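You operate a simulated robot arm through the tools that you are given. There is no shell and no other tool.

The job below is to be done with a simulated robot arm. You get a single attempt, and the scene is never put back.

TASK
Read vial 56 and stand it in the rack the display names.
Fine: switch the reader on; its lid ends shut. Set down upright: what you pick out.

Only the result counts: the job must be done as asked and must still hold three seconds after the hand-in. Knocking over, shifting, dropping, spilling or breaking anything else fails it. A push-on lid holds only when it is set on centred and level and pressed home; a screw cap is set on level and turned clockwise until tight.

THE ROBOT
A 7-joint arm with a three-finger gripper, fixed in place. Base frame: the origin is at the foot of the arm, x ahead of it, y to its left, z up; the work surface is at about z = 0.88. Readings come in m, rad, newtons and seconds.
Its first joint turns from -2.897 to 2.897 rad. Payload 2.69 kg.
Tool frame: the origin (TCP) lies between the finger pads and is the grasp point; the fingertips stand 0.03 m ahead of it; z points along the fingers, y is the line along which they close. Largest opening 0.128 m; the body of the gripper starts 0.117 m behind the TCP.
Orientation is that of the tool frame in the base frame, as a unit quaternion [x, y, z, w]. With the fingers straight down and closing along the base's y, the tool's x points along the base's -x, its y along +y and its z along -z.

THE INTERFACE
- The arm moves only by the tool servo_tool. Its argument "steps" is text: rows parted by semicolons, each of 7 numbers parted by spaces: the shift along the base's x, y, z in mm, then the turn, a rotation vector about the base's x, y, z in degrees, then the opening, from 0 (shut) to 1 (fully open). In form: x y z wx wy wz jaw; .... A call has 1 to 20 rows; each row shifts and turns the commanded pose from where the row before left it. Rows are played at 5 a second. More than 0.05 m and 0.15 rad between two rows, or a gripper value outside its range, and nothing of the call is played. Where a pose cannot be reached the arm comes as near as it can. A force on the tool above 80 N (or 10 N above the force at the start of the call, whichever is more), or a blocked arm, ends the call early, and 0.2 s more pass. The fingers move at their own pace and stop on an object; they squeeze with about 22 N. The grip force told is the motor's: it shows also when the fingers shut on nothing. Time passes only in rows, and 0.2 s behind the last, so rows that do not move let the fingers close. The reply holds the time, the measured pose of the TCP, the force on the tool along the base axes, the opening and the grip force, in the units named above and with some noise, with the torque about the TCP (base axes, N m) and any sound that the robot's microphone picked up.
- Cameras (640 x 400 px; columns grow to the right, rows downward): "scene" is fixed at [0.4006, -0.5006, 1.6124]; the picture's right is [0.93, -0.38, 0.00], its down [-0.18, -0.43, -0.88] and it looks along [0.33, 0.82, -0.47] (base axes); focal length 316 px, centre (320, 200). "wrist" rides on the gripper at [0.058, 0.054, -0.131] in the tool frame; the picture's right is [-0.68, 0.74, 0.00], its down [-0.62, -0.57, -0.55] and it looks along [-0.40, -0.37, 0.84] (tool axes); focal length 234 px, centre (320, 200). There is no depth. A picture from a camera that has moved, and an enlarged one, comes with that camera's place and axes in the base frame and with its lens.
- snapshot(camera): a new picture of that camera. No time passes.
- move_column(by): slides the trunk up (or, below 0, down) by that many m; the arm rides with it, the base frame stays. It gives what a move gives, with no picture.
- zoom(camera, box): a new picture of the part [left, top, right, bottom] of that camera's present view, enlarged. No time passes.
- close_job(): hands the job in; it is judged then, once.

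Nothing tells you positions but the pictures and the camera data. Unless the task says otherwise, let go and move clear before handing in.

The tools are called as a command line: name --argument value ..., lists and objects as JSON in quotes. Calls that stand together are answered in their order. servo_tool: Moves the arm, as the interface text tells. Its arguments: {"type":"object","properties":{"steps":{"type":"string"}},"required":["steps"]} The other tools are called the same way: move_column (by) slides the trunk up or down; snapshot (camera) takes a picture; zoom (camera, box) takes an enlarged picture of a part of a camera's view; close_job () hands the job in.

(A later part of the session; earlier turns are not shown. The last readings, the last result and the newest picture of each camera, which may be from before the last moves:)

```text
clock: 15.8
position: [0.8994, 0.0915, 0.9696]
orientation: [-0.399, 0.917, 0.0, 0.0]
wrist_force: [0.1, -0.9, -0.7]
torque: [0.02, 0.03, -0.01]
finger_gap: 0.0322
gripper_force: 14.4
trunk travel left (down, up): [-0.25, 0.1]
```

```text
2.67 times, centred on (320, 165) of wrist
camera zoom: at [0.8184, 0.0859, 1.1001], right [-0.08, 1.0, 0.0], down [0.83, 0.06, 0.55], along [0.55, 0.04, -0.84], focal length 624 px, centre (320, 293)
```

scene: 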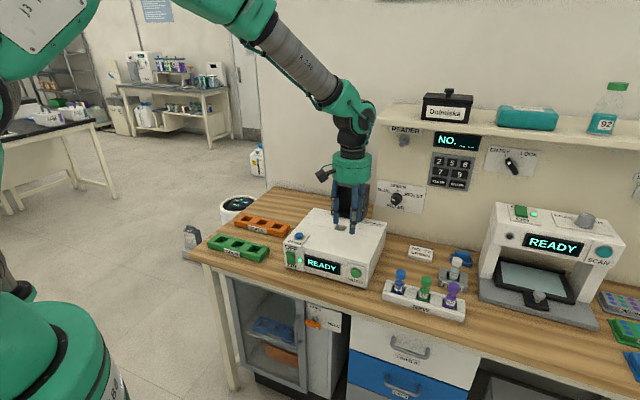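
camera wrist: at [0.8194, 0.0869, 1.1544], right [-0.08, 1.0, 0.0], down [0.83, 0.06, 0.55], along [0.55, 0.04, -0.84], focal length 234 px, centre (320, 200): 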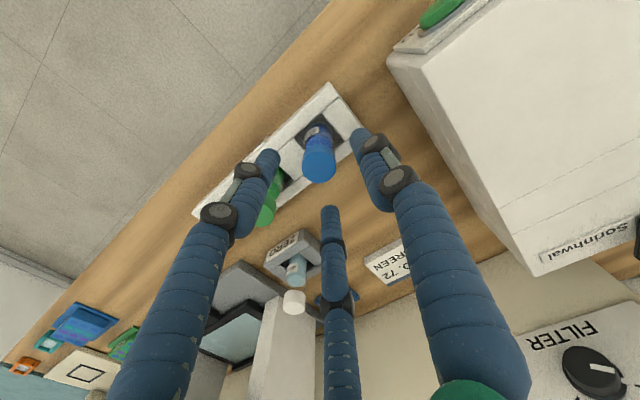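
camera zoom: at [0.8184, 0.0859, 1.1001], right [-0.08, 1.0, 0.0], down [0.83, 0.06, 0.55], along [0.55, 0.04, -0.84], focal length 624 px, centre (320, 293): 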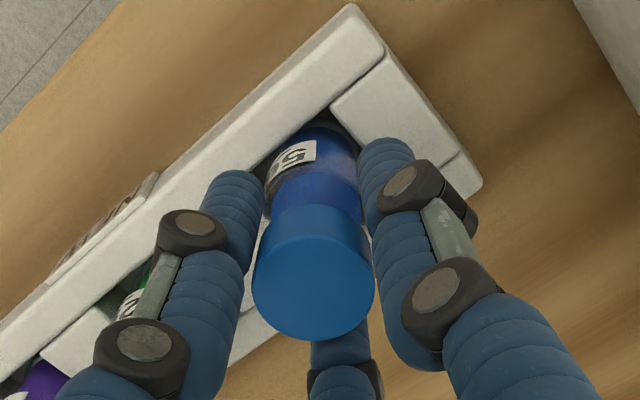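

servo_tool --steps "0 0 0 0 0 0 0; 0 0 0 0 0 0 0; 0 0 0 0 0 0 0"

zoom --camera "wrist" --box '[220, 60, 420, 260]'

zoom --camera "scene" --box '[370, 230, 450, 310]'

```text
clock: 16.6
position: [0.8985, 0.0915, 0.9677]
orientation: [-0.4, 0.917, 0.0, 0.0]
wrist_force: [-0.2, -0.1, -0.2]
torque: [0.04, 0.02, 0.01]
finger_gap: 0.0313
gripper_force: 22.2
trunk travel left (down, up): [-0.25, 0.1]
```

```text
2.00 times, centred on (320, 160) of wrist
camera zoom: at [0.8184, 0.0859, 1.1001], right [-0.08, 1.0, 0.0], down [0.83, 0.06, 0.55], along [0.55, 0.04, -0.84], focal length 468 px, centre (320, 280)
```

zoom: 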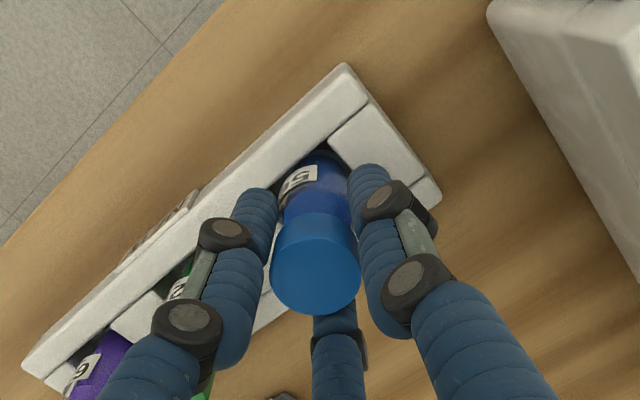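

```text
5.00 times, centred on (410, 270) of scene
camera zoom: at [0.4006, -0.5006, 1.6124], right [0.93, -0.38, 0.0], down [-0.18, -0.43, -0.88], along [0.33, 0.82, -0.47], focal length 1577 px, centre (-130, -150)
```

zoom: 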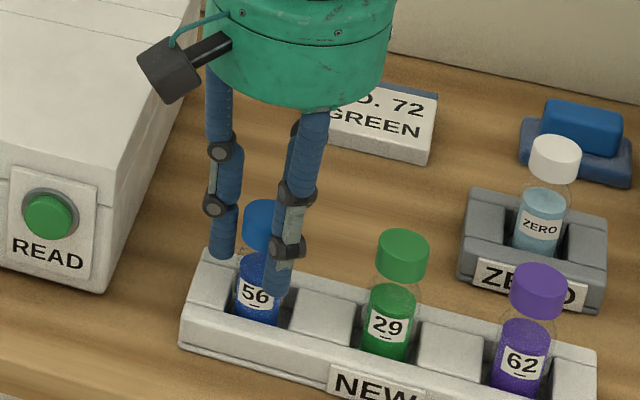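

Gripped at a 31 mm gap with 22 N. I'll lift straight up slowly and check that only the vial comes.

servo_tool --steps "0 0 8 0 0 0 0; 0 0 10 0 0 0 0; 0 0 15 0 0 0 0; 0 0 20 0 0 0 0; 0 0 25 0 0 0 0; 0 0 0 0 0 0 0"

zoom --camera "scene" --box '[350, 200, 470, 320]'

zoom --camera "wrist" --box '[220, 60, 420, 260]'

```text
clock: 18.0
position: [0.899, 0.0923, 1.0467]
orientation: [-0.398, 0.917, 0.0, 0.0]
wrist_force: [-0.5, 0.3, 0.4]
torque: [0.01, 0.01, 0.04]
finger_gap: 0.0317
gripper_force: 22.1
trunk travel left (down, up): [-0.25, 0.1]
```

```text
3.33 times, centred on (410, 260) of scene
camera zoom: at [0.4006, -0.5006, 1.6124], right [0.93, -0.38, 0.0], down [-0.18, -0.43, -0.88], along [0.33, 0.82, -0.47], focal length 1052 px, centre (20, 0)
```

zoom: 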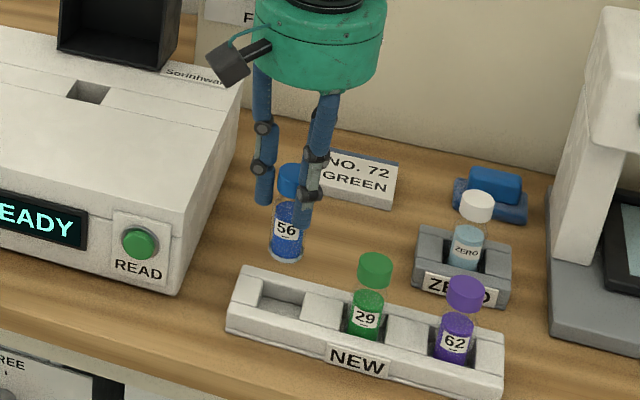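

```text
2.00 times, centred on (320, 160) of wrist
camera zoom: at [0.8183, 0.0861, 1.1782], right [-0.08, 1.0, 0.0], down [0.83, 0.06, 0.55], along [0.55, 0.04, -0.84], focal length 468 px, centre (320, 280)
```

zoom: 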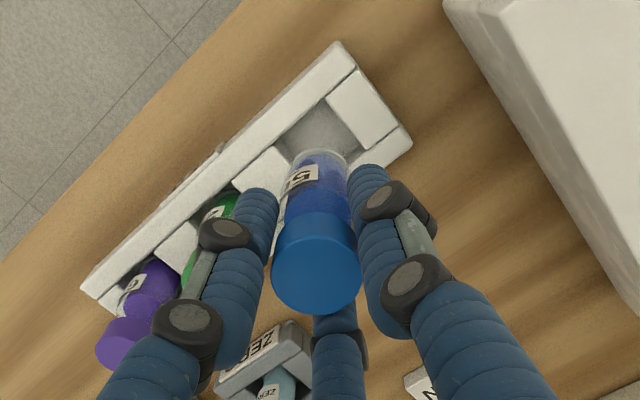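

The vial hangs upright and the rest of the rack is undisturbed. Next I'll raise it and carry it to just in front of the reader's well (about (0.831, 0.371)) for a clear look.

servo_tool --steps "0 0 37 0 0 0 0; 0 0 37 0 0 0 0; -17 40 0 0 0 0 0; -17 40 0 0 0 0 0; -17 41 0 0 0 0 0; -17 41 0 0 0 0 0; -17 41 0 0 0 0 0; -16 40 0 0 0 0 0; 0 0 0 0 0 0 0"

snapshot --camera "wrist"

snapshot --camera "scene"

zoom --camera "wrist" --box '[260, 60, 440, 240]'

```text
clock: 20.0
position: [0.7986, 0.3352, 1.1221]
orientation: [-0.399, 0.917, 0.0, 0.0]
wrist_force: [-0.3, 0.5, 0.2]
torque: [-0.06, -0.02, 0.01]
finger_gap: 0.0308
gripper_force: 22.0
trunk travel left (down, up): [-0.25, 0.1]
```

```text
taken
camera wrist: at [0.7179, 0.3292, 1.2525], right [-0.08, 1.0, 0.0], down [0.83, 0.07, 0.55], along [0.55, 0.04, -0.84], focal length 234 px, centre (320, 200)
```

wrist: 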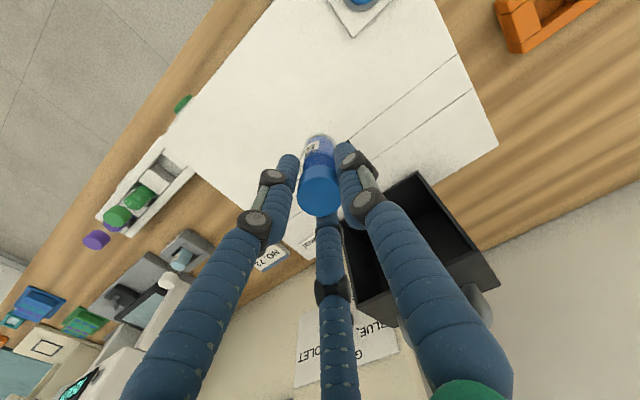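

```text
taken
```

scene: 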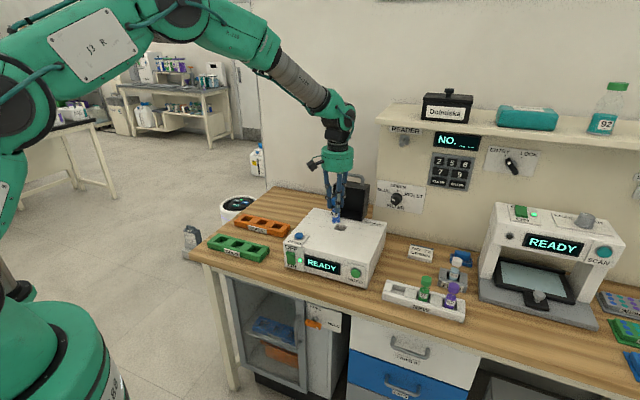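

```text
2.22 times, centred on (350, 150) of wrist
camera zoom: at [0.7179, 0.3292, 1.2525], right [-0.08, 1.0, 0.0], down [0.83, 0.07, 0.55], along [0.55, 0.04, -0.84], focal length 520 px, centre (253, 311)
```

zoom: 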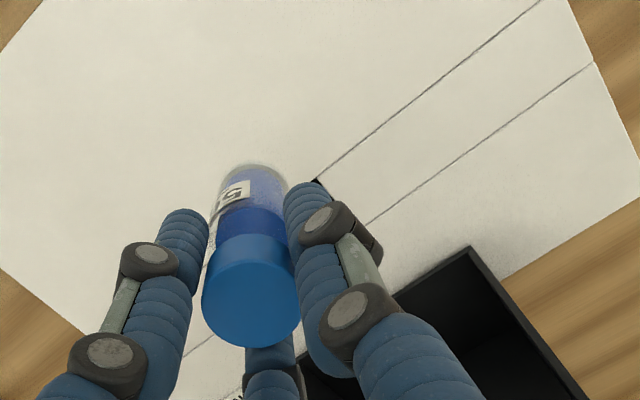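

servo_tool --steps "30.4 -6.5 0 0 0 0 0; 30.4 -6.5 0 0 0 0 0; 30.4 -6.5 0 0 0 0 0; 0 0 0 0 0 0 0"

snapshot --camera "wrist"

zoom --camera "wrist" --box '[320, 40, 440, 130]'

zoom --camera "scene" --box '[310, 180, 400, 260]'

```text
clock: 21.0
position: [0.8903, 0.3149, 1.1198]
orientation: [-0.399, 0.917, 0.0, 0.0]
wrist_force: [0.2, -0.3, -0.2]
torque: [0.01, -0.02, 0.0]
finger_gap: 0.0308
gripper_force: 22.4
trunk travel left (down, up): [-0.25, 0.1]
```

```text
taken
camera wrist: at [0.8103, 0.31, 1.2516], right [-0.08, 1.0, 0.0], down [0.83, 0.06, 0.55], along [0.55, 0.04, -0.84], focal length 234 px, centre (320, 200)
```

wrist: 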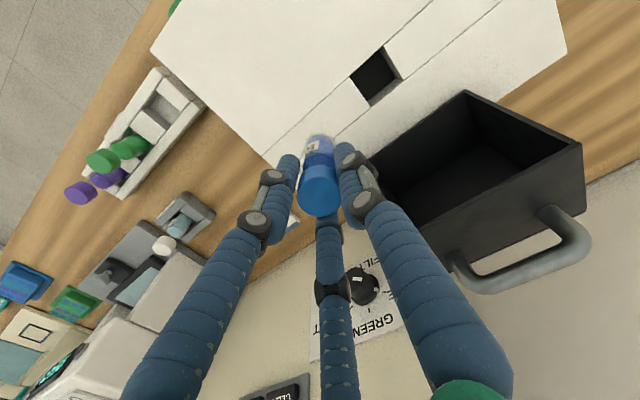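

```text
4.44 times, centred on (380, 85) of wrist
camera zoom: at [0.8103, 0.31, 1.2516], right [-0.08, 1.0, 0.0], down [0.83, 0.06, 0.55], along [0.55, 0.04, -0.84], focal length 1041 px, centre (53, 711)
```

zoom: 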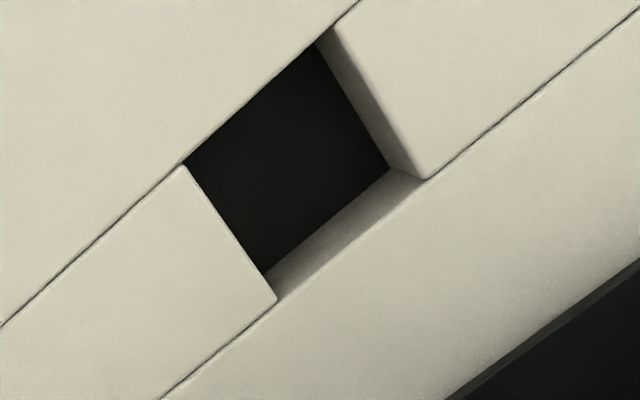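

```text
5.00 times, centred on (355, 220) of scene
camera zoom: at [0.4006, -0.5006, 1.6124], right [0.93, -0.38, 0.0], down [-0.18, -0.43, -0.88], along [0.33, 0.82, -0.47], focal length 1577 px, centre (145, 100)
```

zoom: 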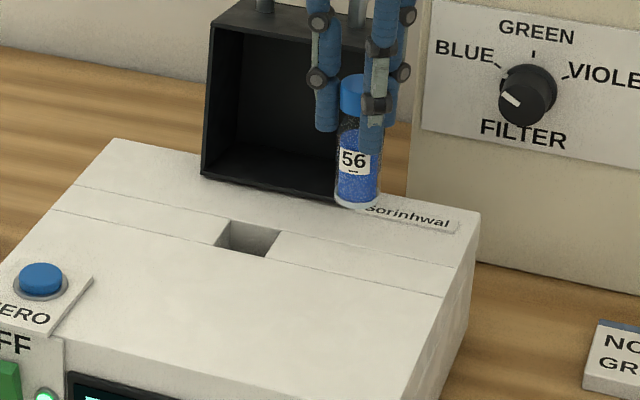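

The well is a 40 mm square centred at about (0.832, 0.369), with its floor near z=0.955. I'll check how the vial sits in the grip before inserting.

zoom --camera "wrist" --box '[270, 110, 370, 240]'

zoom --camera "scene" --box '[365, 190, 405, 225]'

```text
3.08 times, centred on (320, 175) of wrist
camera zoom: at [0.8103, 0.31, 1.2516], right [-0.08, 1.0, 0.0], down [0.83, 0.06, 0.55], along [0.55, 0.04, -0.84], focal length 720 px, centre (320, 277)
```

zoom: 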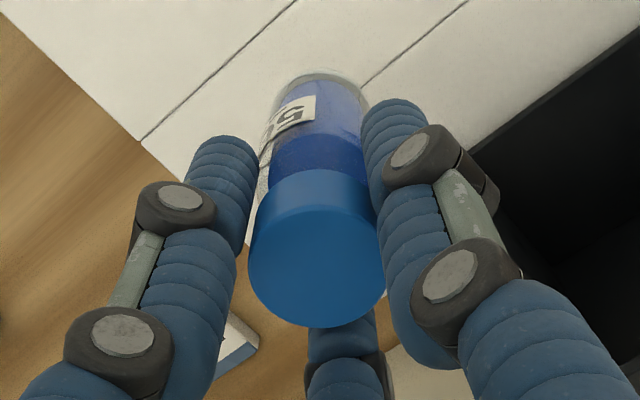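

```text
11.43 times, centred on (385, 208) of scene
camera zoom: at [0.4006, -0.5006, 1.6124], right [0.93, -0.38, 0.0], down [-0.18, -0.43, -0.88], along [0.33, 0.82, -0.47], focal length 3606 px, centre (-423, 114)
```

zoom: 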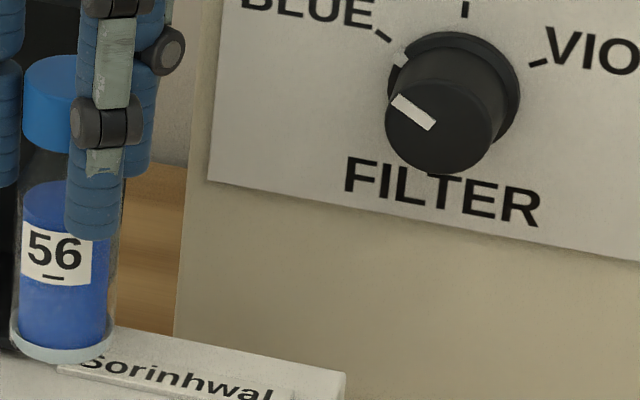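

The vial is within 1–3 mm of the TCP axis, well inside the clearance. I'll move it over the well centre and start lowering.

servo_tool --steps "-28.7 26.7 0 0 0 0 0; -28.7 26.7 0 0 0 0 0; 0 0 -20 0 0 0 0; 0 0 -15 0 0 0 0; 0 0 0 0 0 0 0"

zoom --camera "wrist" --box '[240, 60, 400, 240]'

zoom --camera "scene" --box '[310, 180, 390, 260]'

```text
clock: 22.2
position: [0.8322, 0.3702, 1.0867]
orientation: [-0.399, 0.917, -0.001, 0.0]
wrist_force: [-0.3, 0.3, -0.9]
torque: [-0.02, 0.05, 0.03]
finger_gap: 0.0308
gripper_force: 21.9
trunk travel left (down, up): [-0.25, 0.1]
```

```text
2.22 times, centred on (320, 150) of wrist
camera zoom: at [0.7511, 0.3633, 1.217], right [-0.08, 1.0, 0.0], down [0.83, 0.06, 0.55], along [0.55, 0.04, -0.84], focal length 520 px, centre (320, 311)
```

zoom: 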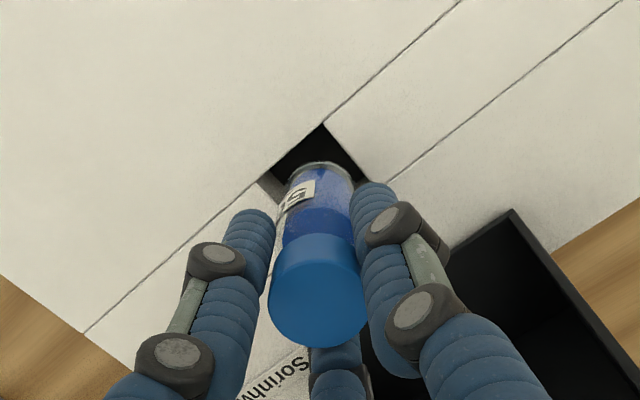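

```text
5.00 times, centred on (350, 220) of scene
camera zoom: at [0.4006, -0.5006, 1.6124], right [0.93, -0.38, 0.0], down [-0.18, -0.43, -0.88], along [0.33, 0.82, -0.47], focal length 1577 px, centre (170, 100)
```

zoom: 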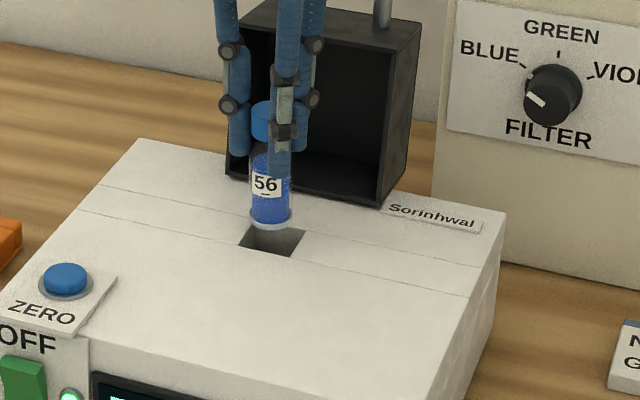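

Aligned over the well. Lowering it in, with small steps near the floor.

servo_tool --steps "0 -0.5 -12 0 0 0 0; 0 -0.5 -12 0 0 0 0; 0 0 -8 0 0 0 0; 0 0 -4 0 0 0 0; 0 0 0 0 0 0 0"

zoom --camera "scene" --box '[310, 180, 390, 260]'

zoom --camera "wrist" --box '[240, 60, 400, 240]'

```text
clock: 23.4
position: [0.8325, 0.3676, 1.0498]
orientation: [-0.399, 0.917, -0.001, 0.0]
wrist_force: [0.2, -0.6, -1.6]
torque: [-0.02, -0.03, 0.01]
finger_gap: 0.0304
gripper_force: 21.3
trunk travel left (down, up): [-0.25, 0.1]
```

```text
5.00 times, centred on (350, 220) of scene
camera zoom: at [0.4006, -0.5006, 1.6124], right [0.93, -0.38, 0.0], down [-0.18, -0.43, -0.88], along [0.33, 0.82, -0.47], focal length 1577 px, centre (170, 100)
```

zoom: 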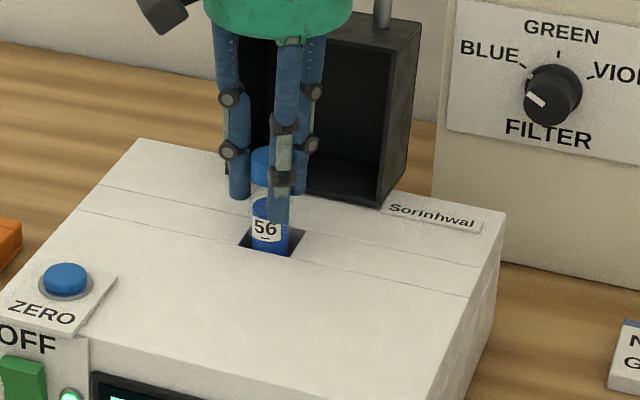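

```text
2.22 times, centred on (320, 150) of wrist
camera zoom: at [0.7514, 0.3622, 1.1809], right [-0.08, 1.0, 0.0], down [0.83, 0.06, 0.55], along [0.55, 0.04, -0.84], focal length 520 px, centre (320, 311)
```

zoom: 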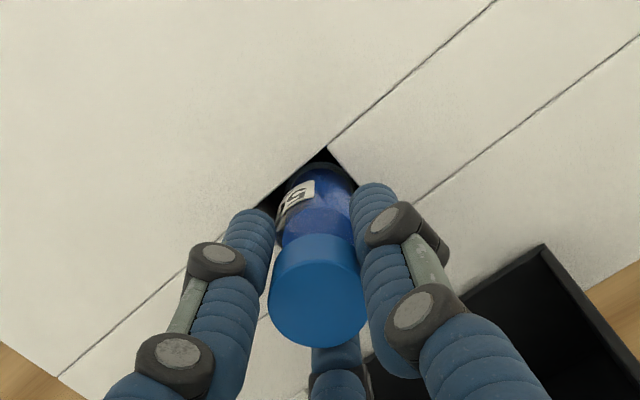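

servo_tool --steps "0 0 -2 0 0 0 0; 0 0 -2 0 0 0 0; 0 0 0 0 0 0 0"

```text
clock: 24.2
position: [0.8324, 0.3678, 1.0462]
orientation: [-0.399, 0.917, 0.0, 0.0]
wrist_force: [-0.6, 0.3, -0.4]
torque: [0.01, 0.03, -0.02]
finger_gap: 0.0304
gripper_force: 21.4
trunk travel left (down, up): [-0.25, 0.1]
```

servo_tool --steps "0 0 -2 0 0 0 0; 0 0 -2 0 0 0 0; 0 0 0 0 0 0 0"

zoom --camera "scene" --box '[320, 190, 380, 240]'

```text
clock: 25.0
position: [0.8323, 0.3675, 1.0424]
orientation: [-0.399, 0.917, 0.0, 0.001]
wrist_force: [-1.4, -0.4, 6.9]
torque: [0.01, 0.21, -0.02]
finger_gap: 0.0303
gripper_force: 21.8
trunk travel left (down, up): [-0.25, 0.1]
```

```text
8.00 times, centred on (350, 215) of scene
camera zoom: at [0.4006, -0.5006, 1.6124], right [0.93, -0.38, 0.0], down [-0.18, -0.43, -0.88], along [0.33, 0.82, -0.47], focal length 2524 px, centre (80, 80)
```

zoom: 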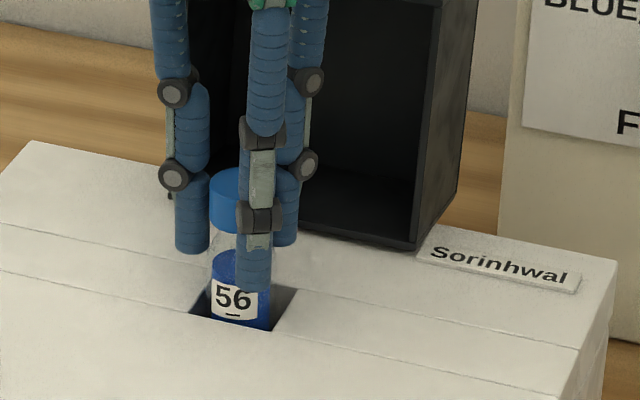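

The vial has touched the well floor (6.9 N up). I'll open the fingers and rise straight up.

servo_tool --steps "0 0 0.5 0 0 0 0.27; 0 0 0 0 0 0 0.3; 0 0 0 0 0 0 0.38; 0 0 0 0 0 0 0.47; 0 0 0 0 0 0 0.47"

zoom --camera "wrist" --box '[240, 60, 400, 240]'

zoom --camera "scene" --box '[310, 180, 390, 260]'

```text
clock: 26.2
position: [0.8317, 0.3676, 1.0422]
orientation: [-0.399, 0.917, 0.0, -0.001]
wrist_force: [0.2, 0.2, -0.5]
torque: [0.0, 0.01, -0.01]
finger_gap: 0.0598
gripper_force: 0.1
trunk travel left (down, up): [-0.25, 0.1]
```

```text
2.22 times, centred on (320, 150) of wrist
camera zoom: at [0.7514, 0.3618, 1.1735], right [-0.08, 1.0, 0.0], down [0.83, 0.06, 0.55], along [0.55, 0.04, -0.84], focal length 520 px, centre (320, 311)
```

zoom: 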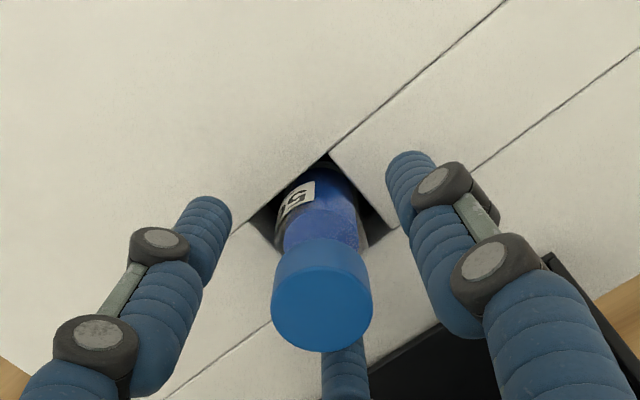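

```text
5.00 times, centred on (350, 220) of scene
camera zoom: at [0.4006, -0.5006, 1.6124], right [0.93, -0.38, 0.0], down [-0.18, -0.43, -0.88], along [0.33, 0.82, -0.47], focal length 1577 px, centre (170, 100)
```

zoom: 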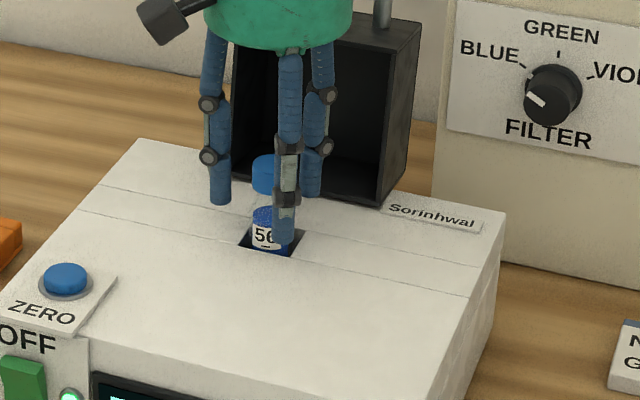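

The vial stands in the well by itself. Next I'll rise clear, shut the fingers, tilt 45° forward and look at the lid handle so I can pull the lid over.

servo_tool --steps "0 0 20 0 0 0 0.47; 0 0 30 0 0 0 0.47; 0 0 40 0 0 0 0.47; 0 0 40 0 0 0 0.47; 0 0 40 0 0 0 0.2; -10 -11 20 5.485 -5.115 0 0; -10 -11 0 5.485 -5.115 0 0; -10 -11 0 5.485 -5.115 0 0; -10 -11 0 5.485 -5.115 0 0; 0 0 0 5.485 -5.115 0 0; 0 0 0 5.485 -5.115 0 0; 0 0 0 0 0 0 0"

snapshot --camera "wrist"

snapshot --camera "scene"

```text
clock: 28.8
position: [0.7927, 0.3226, 1.2325]
orientation: [-0.368, 0.847, 0.152, 0.352]
wrist_force: [0.2, 0.0, 0.5]
torque: [-0.04, 0.0, 0.06]
finger_gap: 0.0023
gripper_force: 22.0
trunk travel left (down, up): [-0.25, 0.1]
```

```text
taken
camera wrist: at [0.6597, 0.2623, 1.2842], right [-0.21, 0.85, 0.48], down [0.44, -0.35, 0.82], along [0.87, 0.39, -0.3], focal length 234 px, centre (320, 200)
```

wrist: 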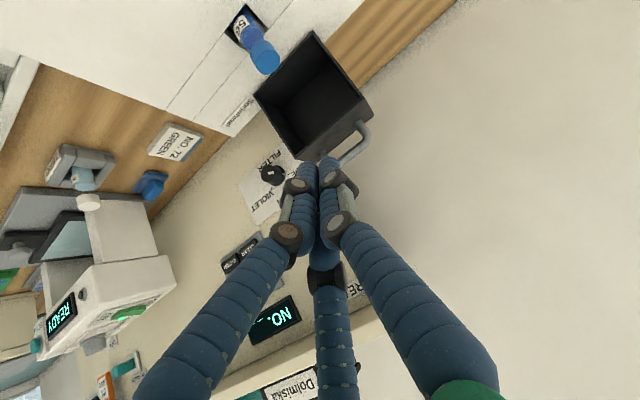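

```text
taken
```

scene: 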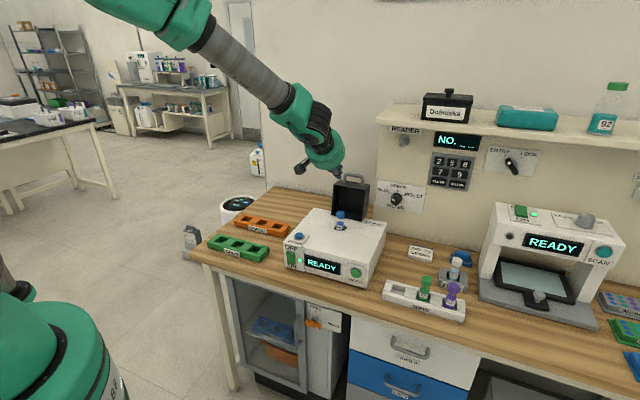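

zoom --camera "wrist" --box '[230, 0, 390, 180]'

zoom --camera "scene" --box '[310, 160, 390, 240]'

```text
2.22 times, centred on (310, 90) of wrist
camera zoom: at [0.6597, 0.2623, 1.2842], right [-0.21, 0.85, 0.48], down [0.44, -0.35, 0.82], along [0.87, 0.39, -0.3], focal length 520 px, centre (342, 444)
```

zoom: 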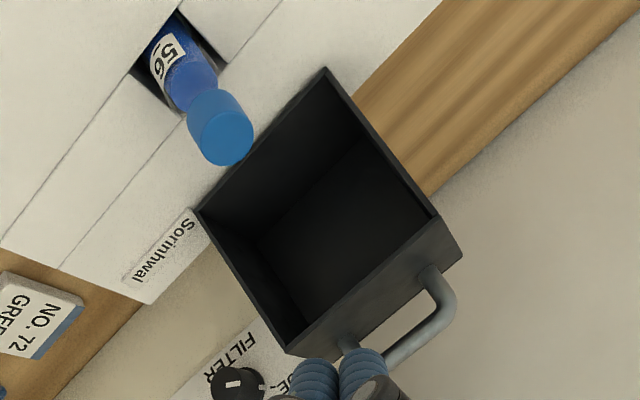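

```text
5.00 times, centred on (350, 200) of scene
camera zoom: at [0.4006, -0.5006, 1.6124], right [0.93, -0.38, 0.0], down [-0.18, -0.43, -0.88], along [0.33, 0.82, -0.47], focal length 1577 px, centre (170, 200)
```

zoom: 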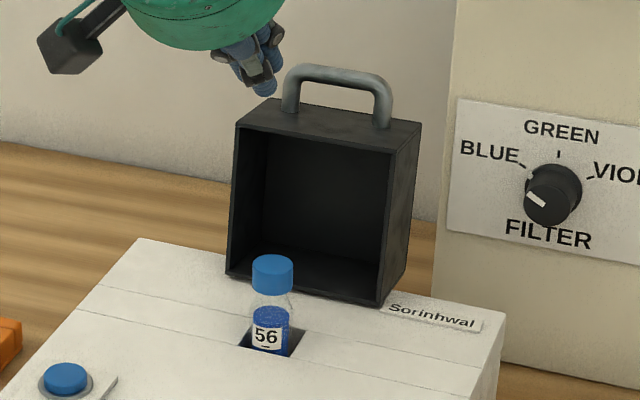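

Triangulating from both cameras, the handle bar is at about m=0.97, z=1.133 (s 0.32–0.40), with the lid hinged at its front bottom edge. I'll pass over the bar, dip the tip behind it and pull it forward.

servo_tool --steps "28.4 30.5 0 0 0 0 0; 28.4 30.5 0 0 0 0 0; 28.4 30.5 0 0 0 0 0; 28.4 30.5 0 0 0 0 0; 28.4 30.5 0 0 0 0 0; 0 0 0 0 0 0 0"

zoom --camera "scene" --box '[310, 130, 410, 240]'

snapshot --camera "wrist"

```text
clock: 30.2
position: [0.9345, 0.4757, 1.2327]
orientation: [-0.368, 0.847, 0.153, 0.351]
wrist_force: [0.2, 0.6, 0.5]
torque: [0.01, 0.02, 0.01]
finger_gap: 0.0023
gripper_force: 21.8
trunk travel left (down, up): [-0.25, 0.1]
```

```text
3.64 times, centred on (360, 185) of scene
camera zoom: at [0.4006, -0.5006, 1.6124], right [0.93, -0.38, 0.0], down [-0.18, -0.43, -0.88], along [0.33, 0.82, -0.47], focal length 1147 px, centre (174, 254)
```

zoom: 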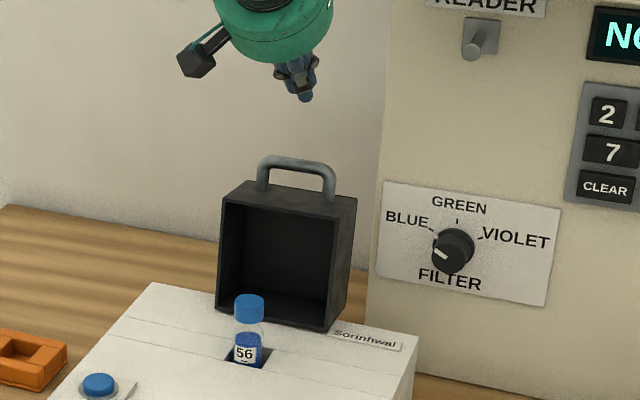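

```text
taken
camera wrist: at [0.8018, 0.4153, 1.2835], right [-0.21, 0.85, 0.48], down [0.45, -0.35, 0.82], along [0.87, 0.39, -0.31], focal length 234 px, centre (320, 200)
```

wrist: 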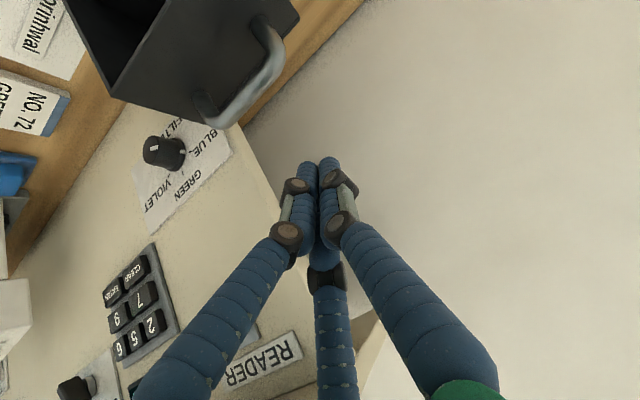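

servo_tool --steps "6.1 6.6 -10 0 0 0 0; 0 0 -24 0 0 0 0; 0 0 -24 0 0 0 0; 0 0 -18 0 0 0 0; 0 0 0 0 0 0 0"

zoom --camera "scene" --box '[310, 150, 390, 220]'

snapshot --camera "wrist"

```text
clock: 31.4
position: [0.9391, 0.4831, 1.1563]
orientation: [-0.368, 0.847, 0.153, 0.351]
wrist_force: [-0.5, -0.3, -0.8]
torque: [0.01, -0.03, -0.03]
finger_gap: 0.0024
gripper_force: 22.0
trunk travel left (down, up): [-0.25, 0.1]
```

```text
5.71 times, centred on (350, 185) of scene
camera zoom: at [0.4006, -0.5006, 1.6124], right [0.93, -0.38, 0.0], down [-0.18, -0.43, -0.88], along [0.33, 0.82, -0.47], focal length 1803 px, centre (149, 286)
```

zoom: 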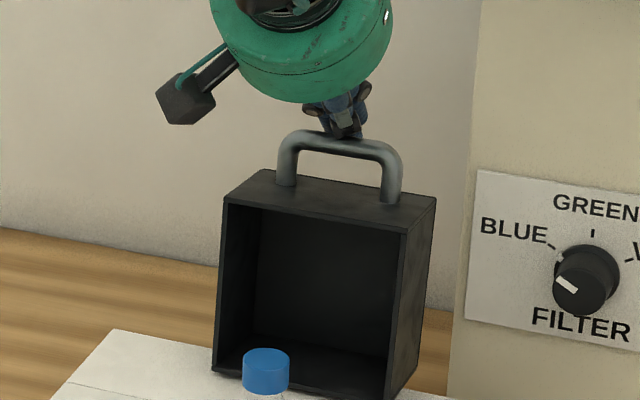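

```text
taken
camera wrist: at [0.8076, 0.4224, 1.2078], right [-0.21, 0.85, 0.48], down [0.45, -0.35, 0.82], along [0.87, 0.39, -0.31], focal length 234 px, centre (320, 200)
```

wrist: 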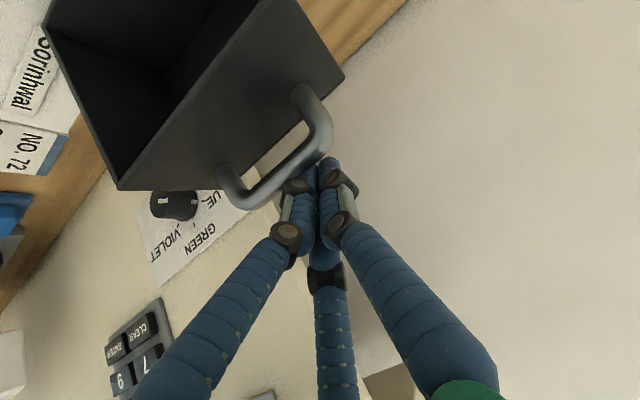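

servo_tool --steps "-5.5 -5.9 -2 0 0 0 0; -5.5 -5.9 -2 0 0 0 0; -5.5 -5.9 0 0 0 0 0; -5.5 -5.9 0 0 0 0 0; -5.5 -5.9 0 0 0 0 0; 0 0 0 0 0 0 0"

zoom --camera "scene" --box '[310, 150, 390, 220]'

snapshot --camera "wrist"

```text
clock: 32.8
position: [0.9139, 0.4562, 1.168]
orientation: [-0.368, 0.843, 0.152, 0.36]
wrist_force: [-0.2, 21.9, 65.5]
torque: [-0.9, 0.41, -0.12]
finger_gap: 0.0021
gripper_force: 21.7
trunk travel left (down, up): [-0.25, 0.1]
```

```text
5.71 times, centred on (350, 185) of scene
camera zoom: at [0.4006, -0.5006, 1.6124], right [0.93, -0.38, 0.0], down [-0.18, -0.43, -0.88], along [0.33, 0.82, -0.47], focal length 1803 px, centre (149, 286)
```

zoom: 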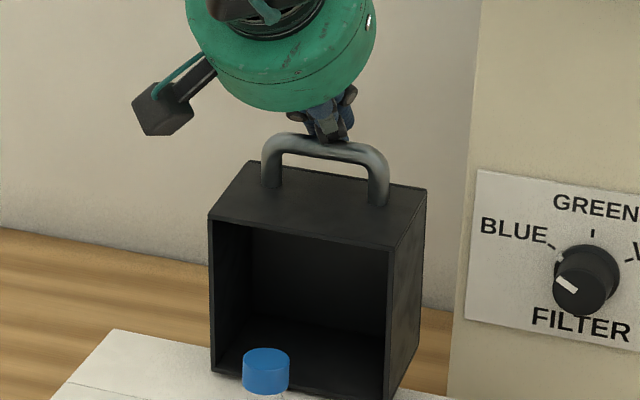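

```text
taken
camera wrist: at [0.7811, 0.394, 1.2164], right [-0.22, 0.85, 0.48], down [0.43, -0.36, 0.83], along [0.87, 0.39, -0.29], focal length 234 px, centre (320, 200)
```

wrist: 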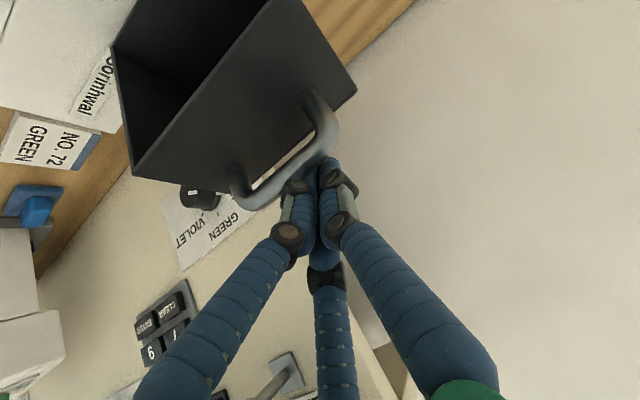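

The lid is tipping (bar moved from m≈0.975 to 0.93), but the finger was pressing down on the bar as it rose. I'll ease upward while continuing to pull forward.

servo_tool --steps "-2 -2.2 10 0 0 0 0; -4 -4.4 5 0 0 0 0; -5.5 -5.9 0 0 0 0 0; 0 0 0 0 0 0 0"

zoom --camera "scene" --box '[310, 150, 390, 220]'

```text
clock: 33.8
position: [0.8999, 0.4404, 1.1714]
orientation: [-0.367, 0.847, 0.151, 0.353]
wrist_force: [1.2, 5.4, 41.0]
torque: [-0.67, 0.29, 0.01]
finger_gap: 0.0022
gripper_force: 22.1
trunk travel left (down, up): [-0.25, 0.1]
```

```text
5.71 times, centred on (350, 185) of scene
camera zoom: at [0.4006, -0.5006, 1.6124], right [0.93, -0.38, 0.0], down [-0.18, -0.43, -0.88], along [0.33, 0.82, -0.47], focal length 1803 px, centre (149, 286)
```

zoom: 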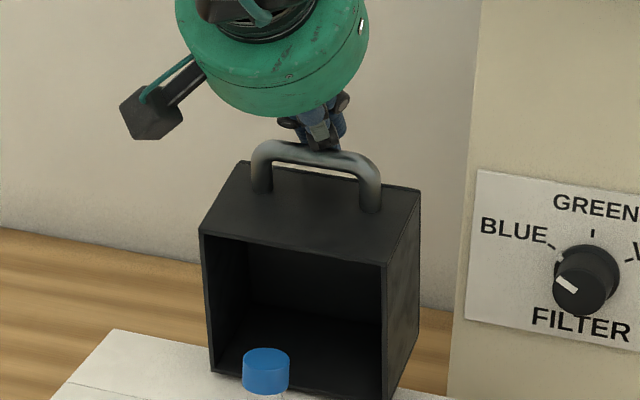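

servo_tool --steps "-4 -4.4 3 0 0 0 0; -5.5 -5.9 0 0 0 0 0; -5.5 -5.9 0 0 0 0 0; -5.5 -5.9 0 0 0 0 0; 0 0 0 0 0 0 0"

zoom --camera "scene" --box '[310, 150, 390, 220]'

```text
clock: 35.0
position: [0.8794, 0.4184, 1.1679]
orientation: [-0.368, 0.848, 0.152, 0.349]
wrist_force: [-2.5, 1.9, 4.2]
torque: [-0.06, 0.08, 0.0]
finger_gap: 0.0024
gripper_force: 22.1
trunk travel left (down, up): [-0.25, 0.1]
```

```text
5.71 times, centred on (350, 185) of scene
camera zoom: at [0.4006, -0.5006, 1.6124], right [0.93, -0.38, 0.0], down [-0.18, -0.43, -0.88], along [0.33, 0.82, -0.47], focal length 1803 px, centre (149, 286)
```

zoom: 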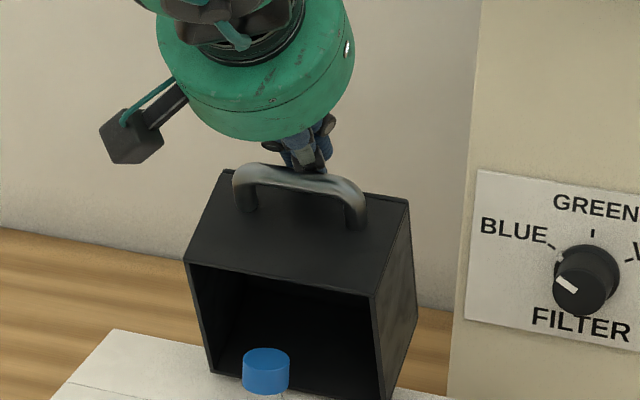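

servo_tool --steps "-6 -6.4 -2 0 0 0 0; -6 -6.4 -3 0 0 0 0; -6 -6.4 -3 0 0 0 0; -6 -6.4 -4 0 0 0 0; 0 0 0 0 0 0 0"

zoom --camera "scene" --box '[300, 150, 390, 240]'

```text
clock: 36.2
position: [0.8564, 0.3928, 1.1619]
orientation: [-0.369, 0.846, 0.153, 0.353]
wrist_force: [-3.8, -2.3, 20.3]
torque: [-0.12, -0.06, 0.01]
finger_gap: 0.002
gripper_force: 21.6
trunk travel left (down, up): [-0.25, 0.1]
```

```text
4.44 times, centred on (345, 195) of scene
camera zoom: at [0.4006, -0.5006, 1.6124], right [0.93, -0.38, 0.0], down [-0.18, -0.43, -0.88], along [0.33, 0.82, -0.47], focal length 1402 px, centre (209, 222)
```

zoom: 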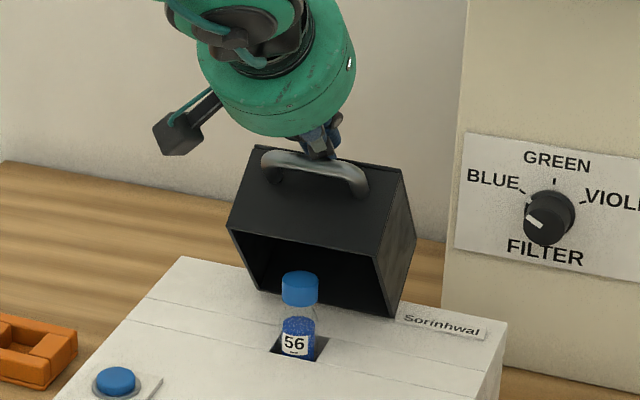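

servo_tool --steps "-6 -6.4 -3 0 0 0 0; -6 -6.4 -3 0 0 0 0; -6 -6.4 -4 0 0 0 0; -6 -6.4 -5 0 0 0 0; 0 0 0 0 0 0 0"

zoom --camera "scene" --box '[300, 150, 390, 240]'

snapshot --camera "wrist"

```text
clock: 37.4
position: [0.8315, 0.3677, 1.148]
orientation: [-0.368, 0.846, 0.153, 0.354]
wrist_force: [-11.8, -7.7, 39.7]
torque: [0.17, -0.6, 0.15]
finger_gap: 0.006
gripper_force: 31.6
trunk travel left (down, up): [-0.25, 0.1]
```

```text
4.44 times, centred on (345, 195) of scene
camera zoom: at [0.4006, -0.5006, 1.6124], right [0.93, -0.38, 0.0], down [-0.18, -0.43, -0.88], along [0.33, 0.82, -0.47], focal length 1402 px, centre (209, 222)
```

zoom: 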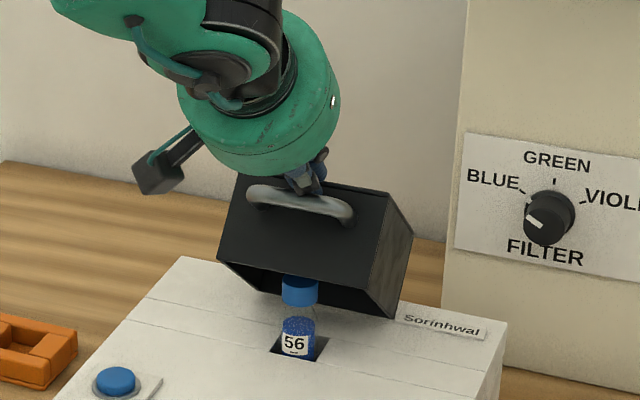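

```text
taken
camera wrist: at [0.6992, 0.3058, 1.1989], right [-0.22, 0.85, 0.48], down [0.44, -0.35, 0.82], along [0.87, 0.39, -0.3], focal length 234 px, centre (320, 200)
```

wrist: 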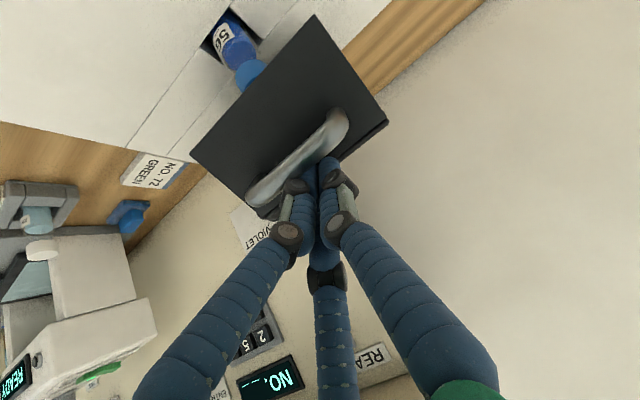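

The lid is about 50° over and stays where it is left. The tip is now jammed on its back edge, so I'll lift off, shift slightly behind and push down on the lid's back panel instead.

servo_tool --steps "0 0 15 0 0 0 0; 0 0 10 0 0 0 0; 5 5.4 0 0 0 0 0; 5 5.4 0 0 0 0 0; 0 0 0 0 0 0 0"

zoom --camera "scene" --box '[300, 150, 390, 240]'

snapshot --camera "wrist"

```text
clock: 38.6
position: [0.8429, 0.3784, 1.1681]
orientation: [-0.369, 0.847, 0.153, 0.351]
wrist_force: [0.4, 0.1, 0.3]
torque: [0.0, 0.04, 0.01]
finger_gap: 0.0021
gripper_force: 31.1
trunk travel left (down, up): [-0.25, 0.1]
```

```text
4.44 times, centred on (345, 195) of scene
camera zoom: at [0.4006, -0.5006, 1.6124], right [0.93, -0.38, 0.0], down [-0.18, -0.43, -0.88], along [0.33, 0.82, -0.47], focal length 1402 px, centre (209, 222)
```

zoom: 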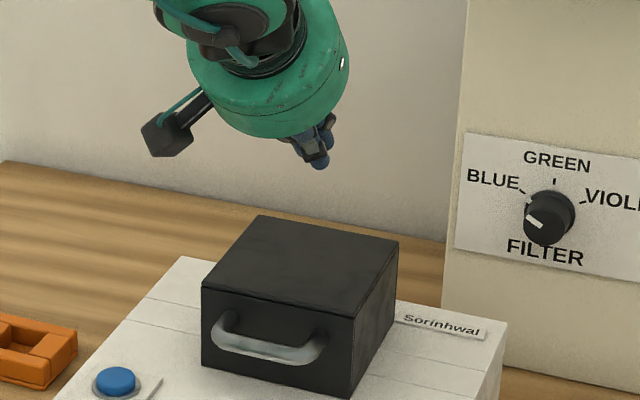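

```text
taken
camera wrist: at [0.7106, 0.3174, 1.2198], right [-0.21, 0.85, 0.48], down [0.45, -0.35, 0.82], along [0.87, 0.39, -0.31], focal length 234 px, centre (320, 200)
```

wrist: 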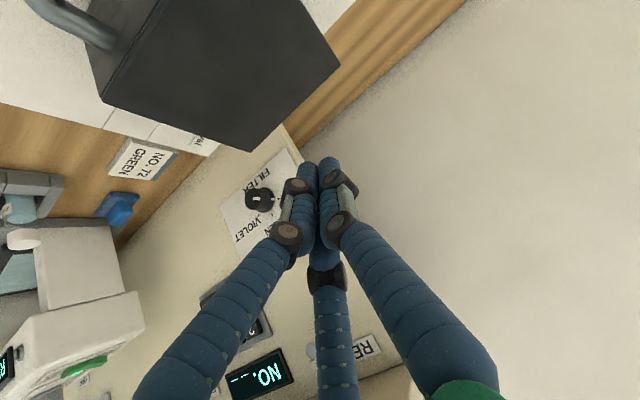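

Once released, the lid dropped shut on its own. I'll check that it sits flush and what the display shows.

zoom --camera "scene" --box '[280, 190, 400, 290]'

zoom --camera "scene" --box '[335, 250, 375, 290]'

```text
4.00 times, centred on (340, 240) of scene
camera zoom: at [0.4006, -0.5006, 1.6124], right [0.93, -0.38, 0.0], down [-0.18, -0.43, -0.88], along [0.33, 0.82, -0.47], focal length 1262 px, centre (240, 40)
```

zoom: 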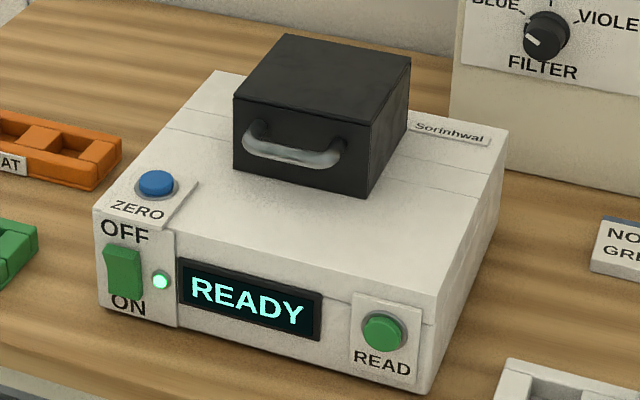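

```text
10.00 times, centred on (355, 270) of scene
camera zoom: at [0.4006, -0.5006, 1.6124], right [0.93, -0.38, 0.0], down [-0.18, -0.43, -0.88], along [0.33, 0.82, -0.47], focal length 3155 px, centre (-30, -500)
```

zoom: 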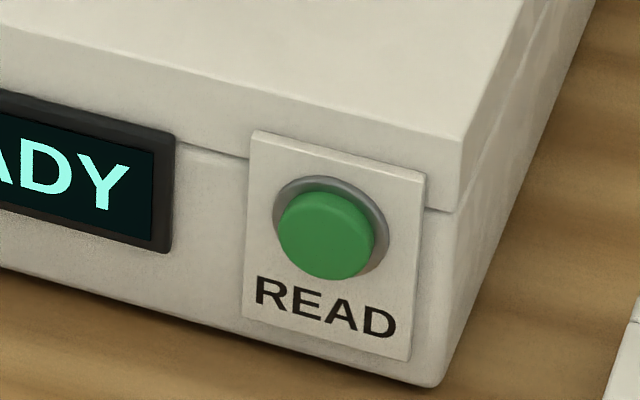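

The lid is shut and the display says READY. Now I'll go to the READ button on the front face (s≈0.463, z≈0.943).

servo_tool --steps "-16.5 -39.6 0 0 0 0 0; -16.5 -39.6 0 0 0 0 0; -16.5 -39.6 0 0 0 0 0; -16.5 -39.6 0 0 0 0 0; -16.5 -39.6 0 0 0 0 0; -16.5 -39.6 0 0 0 0 0; -16.5 -39.7 0 0 0 0 0; 0 0 -42 0 0 0 0; 0 0 -42 0 0 0 0; 0 0 -42 0 0 0 0; 0 0 -42 0 0 0 0; 0 0 -42 0 0 0 0; 0 0 0 0 0 0 0"

snapshot --camera "wrist"

zoom --camera "scene" --box '[280, 210, 420, 310]'

```text
clock: 41.4
position: [0.7275, 0.1005, 0.9569]
orientation: [-0.368, 0.847, 0.152, 0.351]
wrist_force: [1.7, 0.5, -0.8]
torque: [0.02, 0.02, 0.02]
finger_gap: 0.002
gripper_force: 31.8
trunk travel left (down, up): [-0.25, 0.1]
```

```text
taken
camera wrist: at [0.5956, 0.0402, 1.0093], right [-0.21, 0.85, 0.48], down [0.45, -0.35, 0.82], along [0.87, 0.39, -0.31], focal length 234 px, centre (320, 200)
```

wrist: 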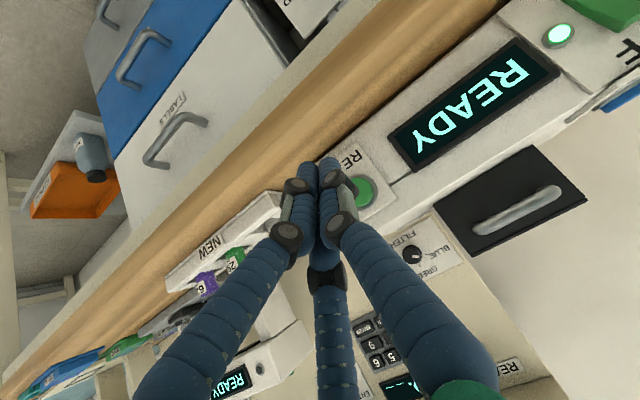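

```text
4.00 times, centred on (350, 260) of scene
camera zoom: at [0.4006, -0.5006, 1.6124], right [0.93, -0.38, 0.0], down [-0.18, -0.43, -0.88], along [0.33, 0.82, -0.47], focal length 1262 px, centre (200, -40)
```

zoom: 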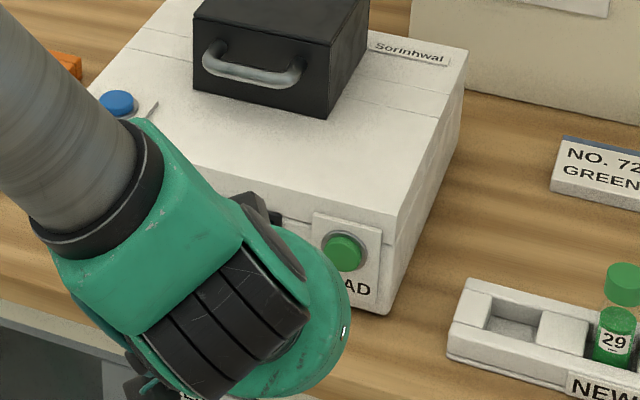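

servo_tool --steps "11 14.5 2 0 0 0 0; 12.5 13.4 0 0 0 0 0; 12.5 13.4 0 0 0 0 0; 0 0 0 0 0 0 0"

zoom --camera "wrist" --box '[270, 120, 410, 260]'

zoom --camera "scene" --box '[300, 230, 400, 310]'

```text
clock: 42.4
position: [0.7624, 0.144, 0.9606]
orientation: [-0.368, 0.847, 0.153, 0.351]
wrist_force: [0.8, -0.1, -0.4]
torque: [0.01, 0.0, 0.03]
finger_gap: 0.0024
gripper_force: 31.3
trunk travel left (down, up): [-0.25, 0.1]
```

```text
2.86 times, centred on (340, 190) of wrist
camera zoom: at [0.6312, 0.0817, 1.0115], right [-0.21, 0.85, 0.48], down [0.45, -0.35, 0.82], along [0.87, 0.39, -0.31], focal length 669 px, centre (263, 229)
```

zoom: 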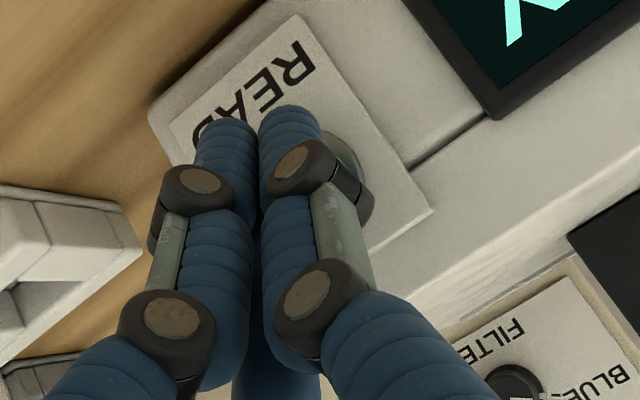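

```text
5.00 times, centred on (350, 270) of scene
camera zoom: at [0.4006, -0.5006, 1.6124], right [0.93, -0.38, 0.0], down [-0.18, -0.43, -0.88], along [0.33, 0.82, -0.47], focal length 1577 px, centre (170, -150)
```

zoom: 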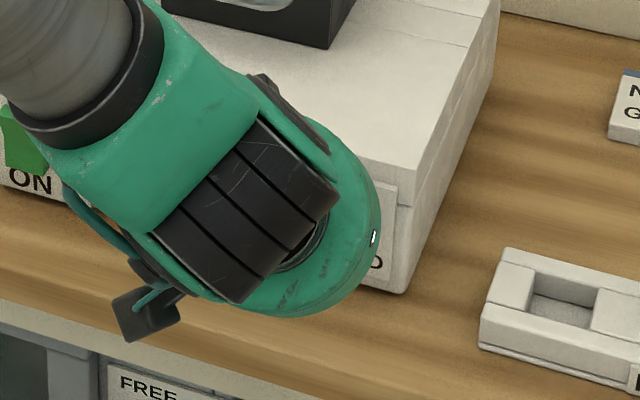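

servo_tool --steps "1.36 1.46 0 0 0 0 0; 1.36 1.46 0 0 0 0 0; 1.36 1.46 0 0 0 0 0; 1.36 1.46 0 0 0 0 0; 0 0 0 0 0 0 0"

```text
clock: 43.6
position: [0.7687, 0.1482, 0.9614]
orientation: [-0.368, 0.847, 0.153, 0.352]
wrist_force: [-2.7, -1.0, -0.7]
torque: [0.0, -0.01, 0.04]
finger_gap: 0.002
gripper_force: 31.7
trunk travel left (down, up): [-0.25, 0.1]
heard: click
```

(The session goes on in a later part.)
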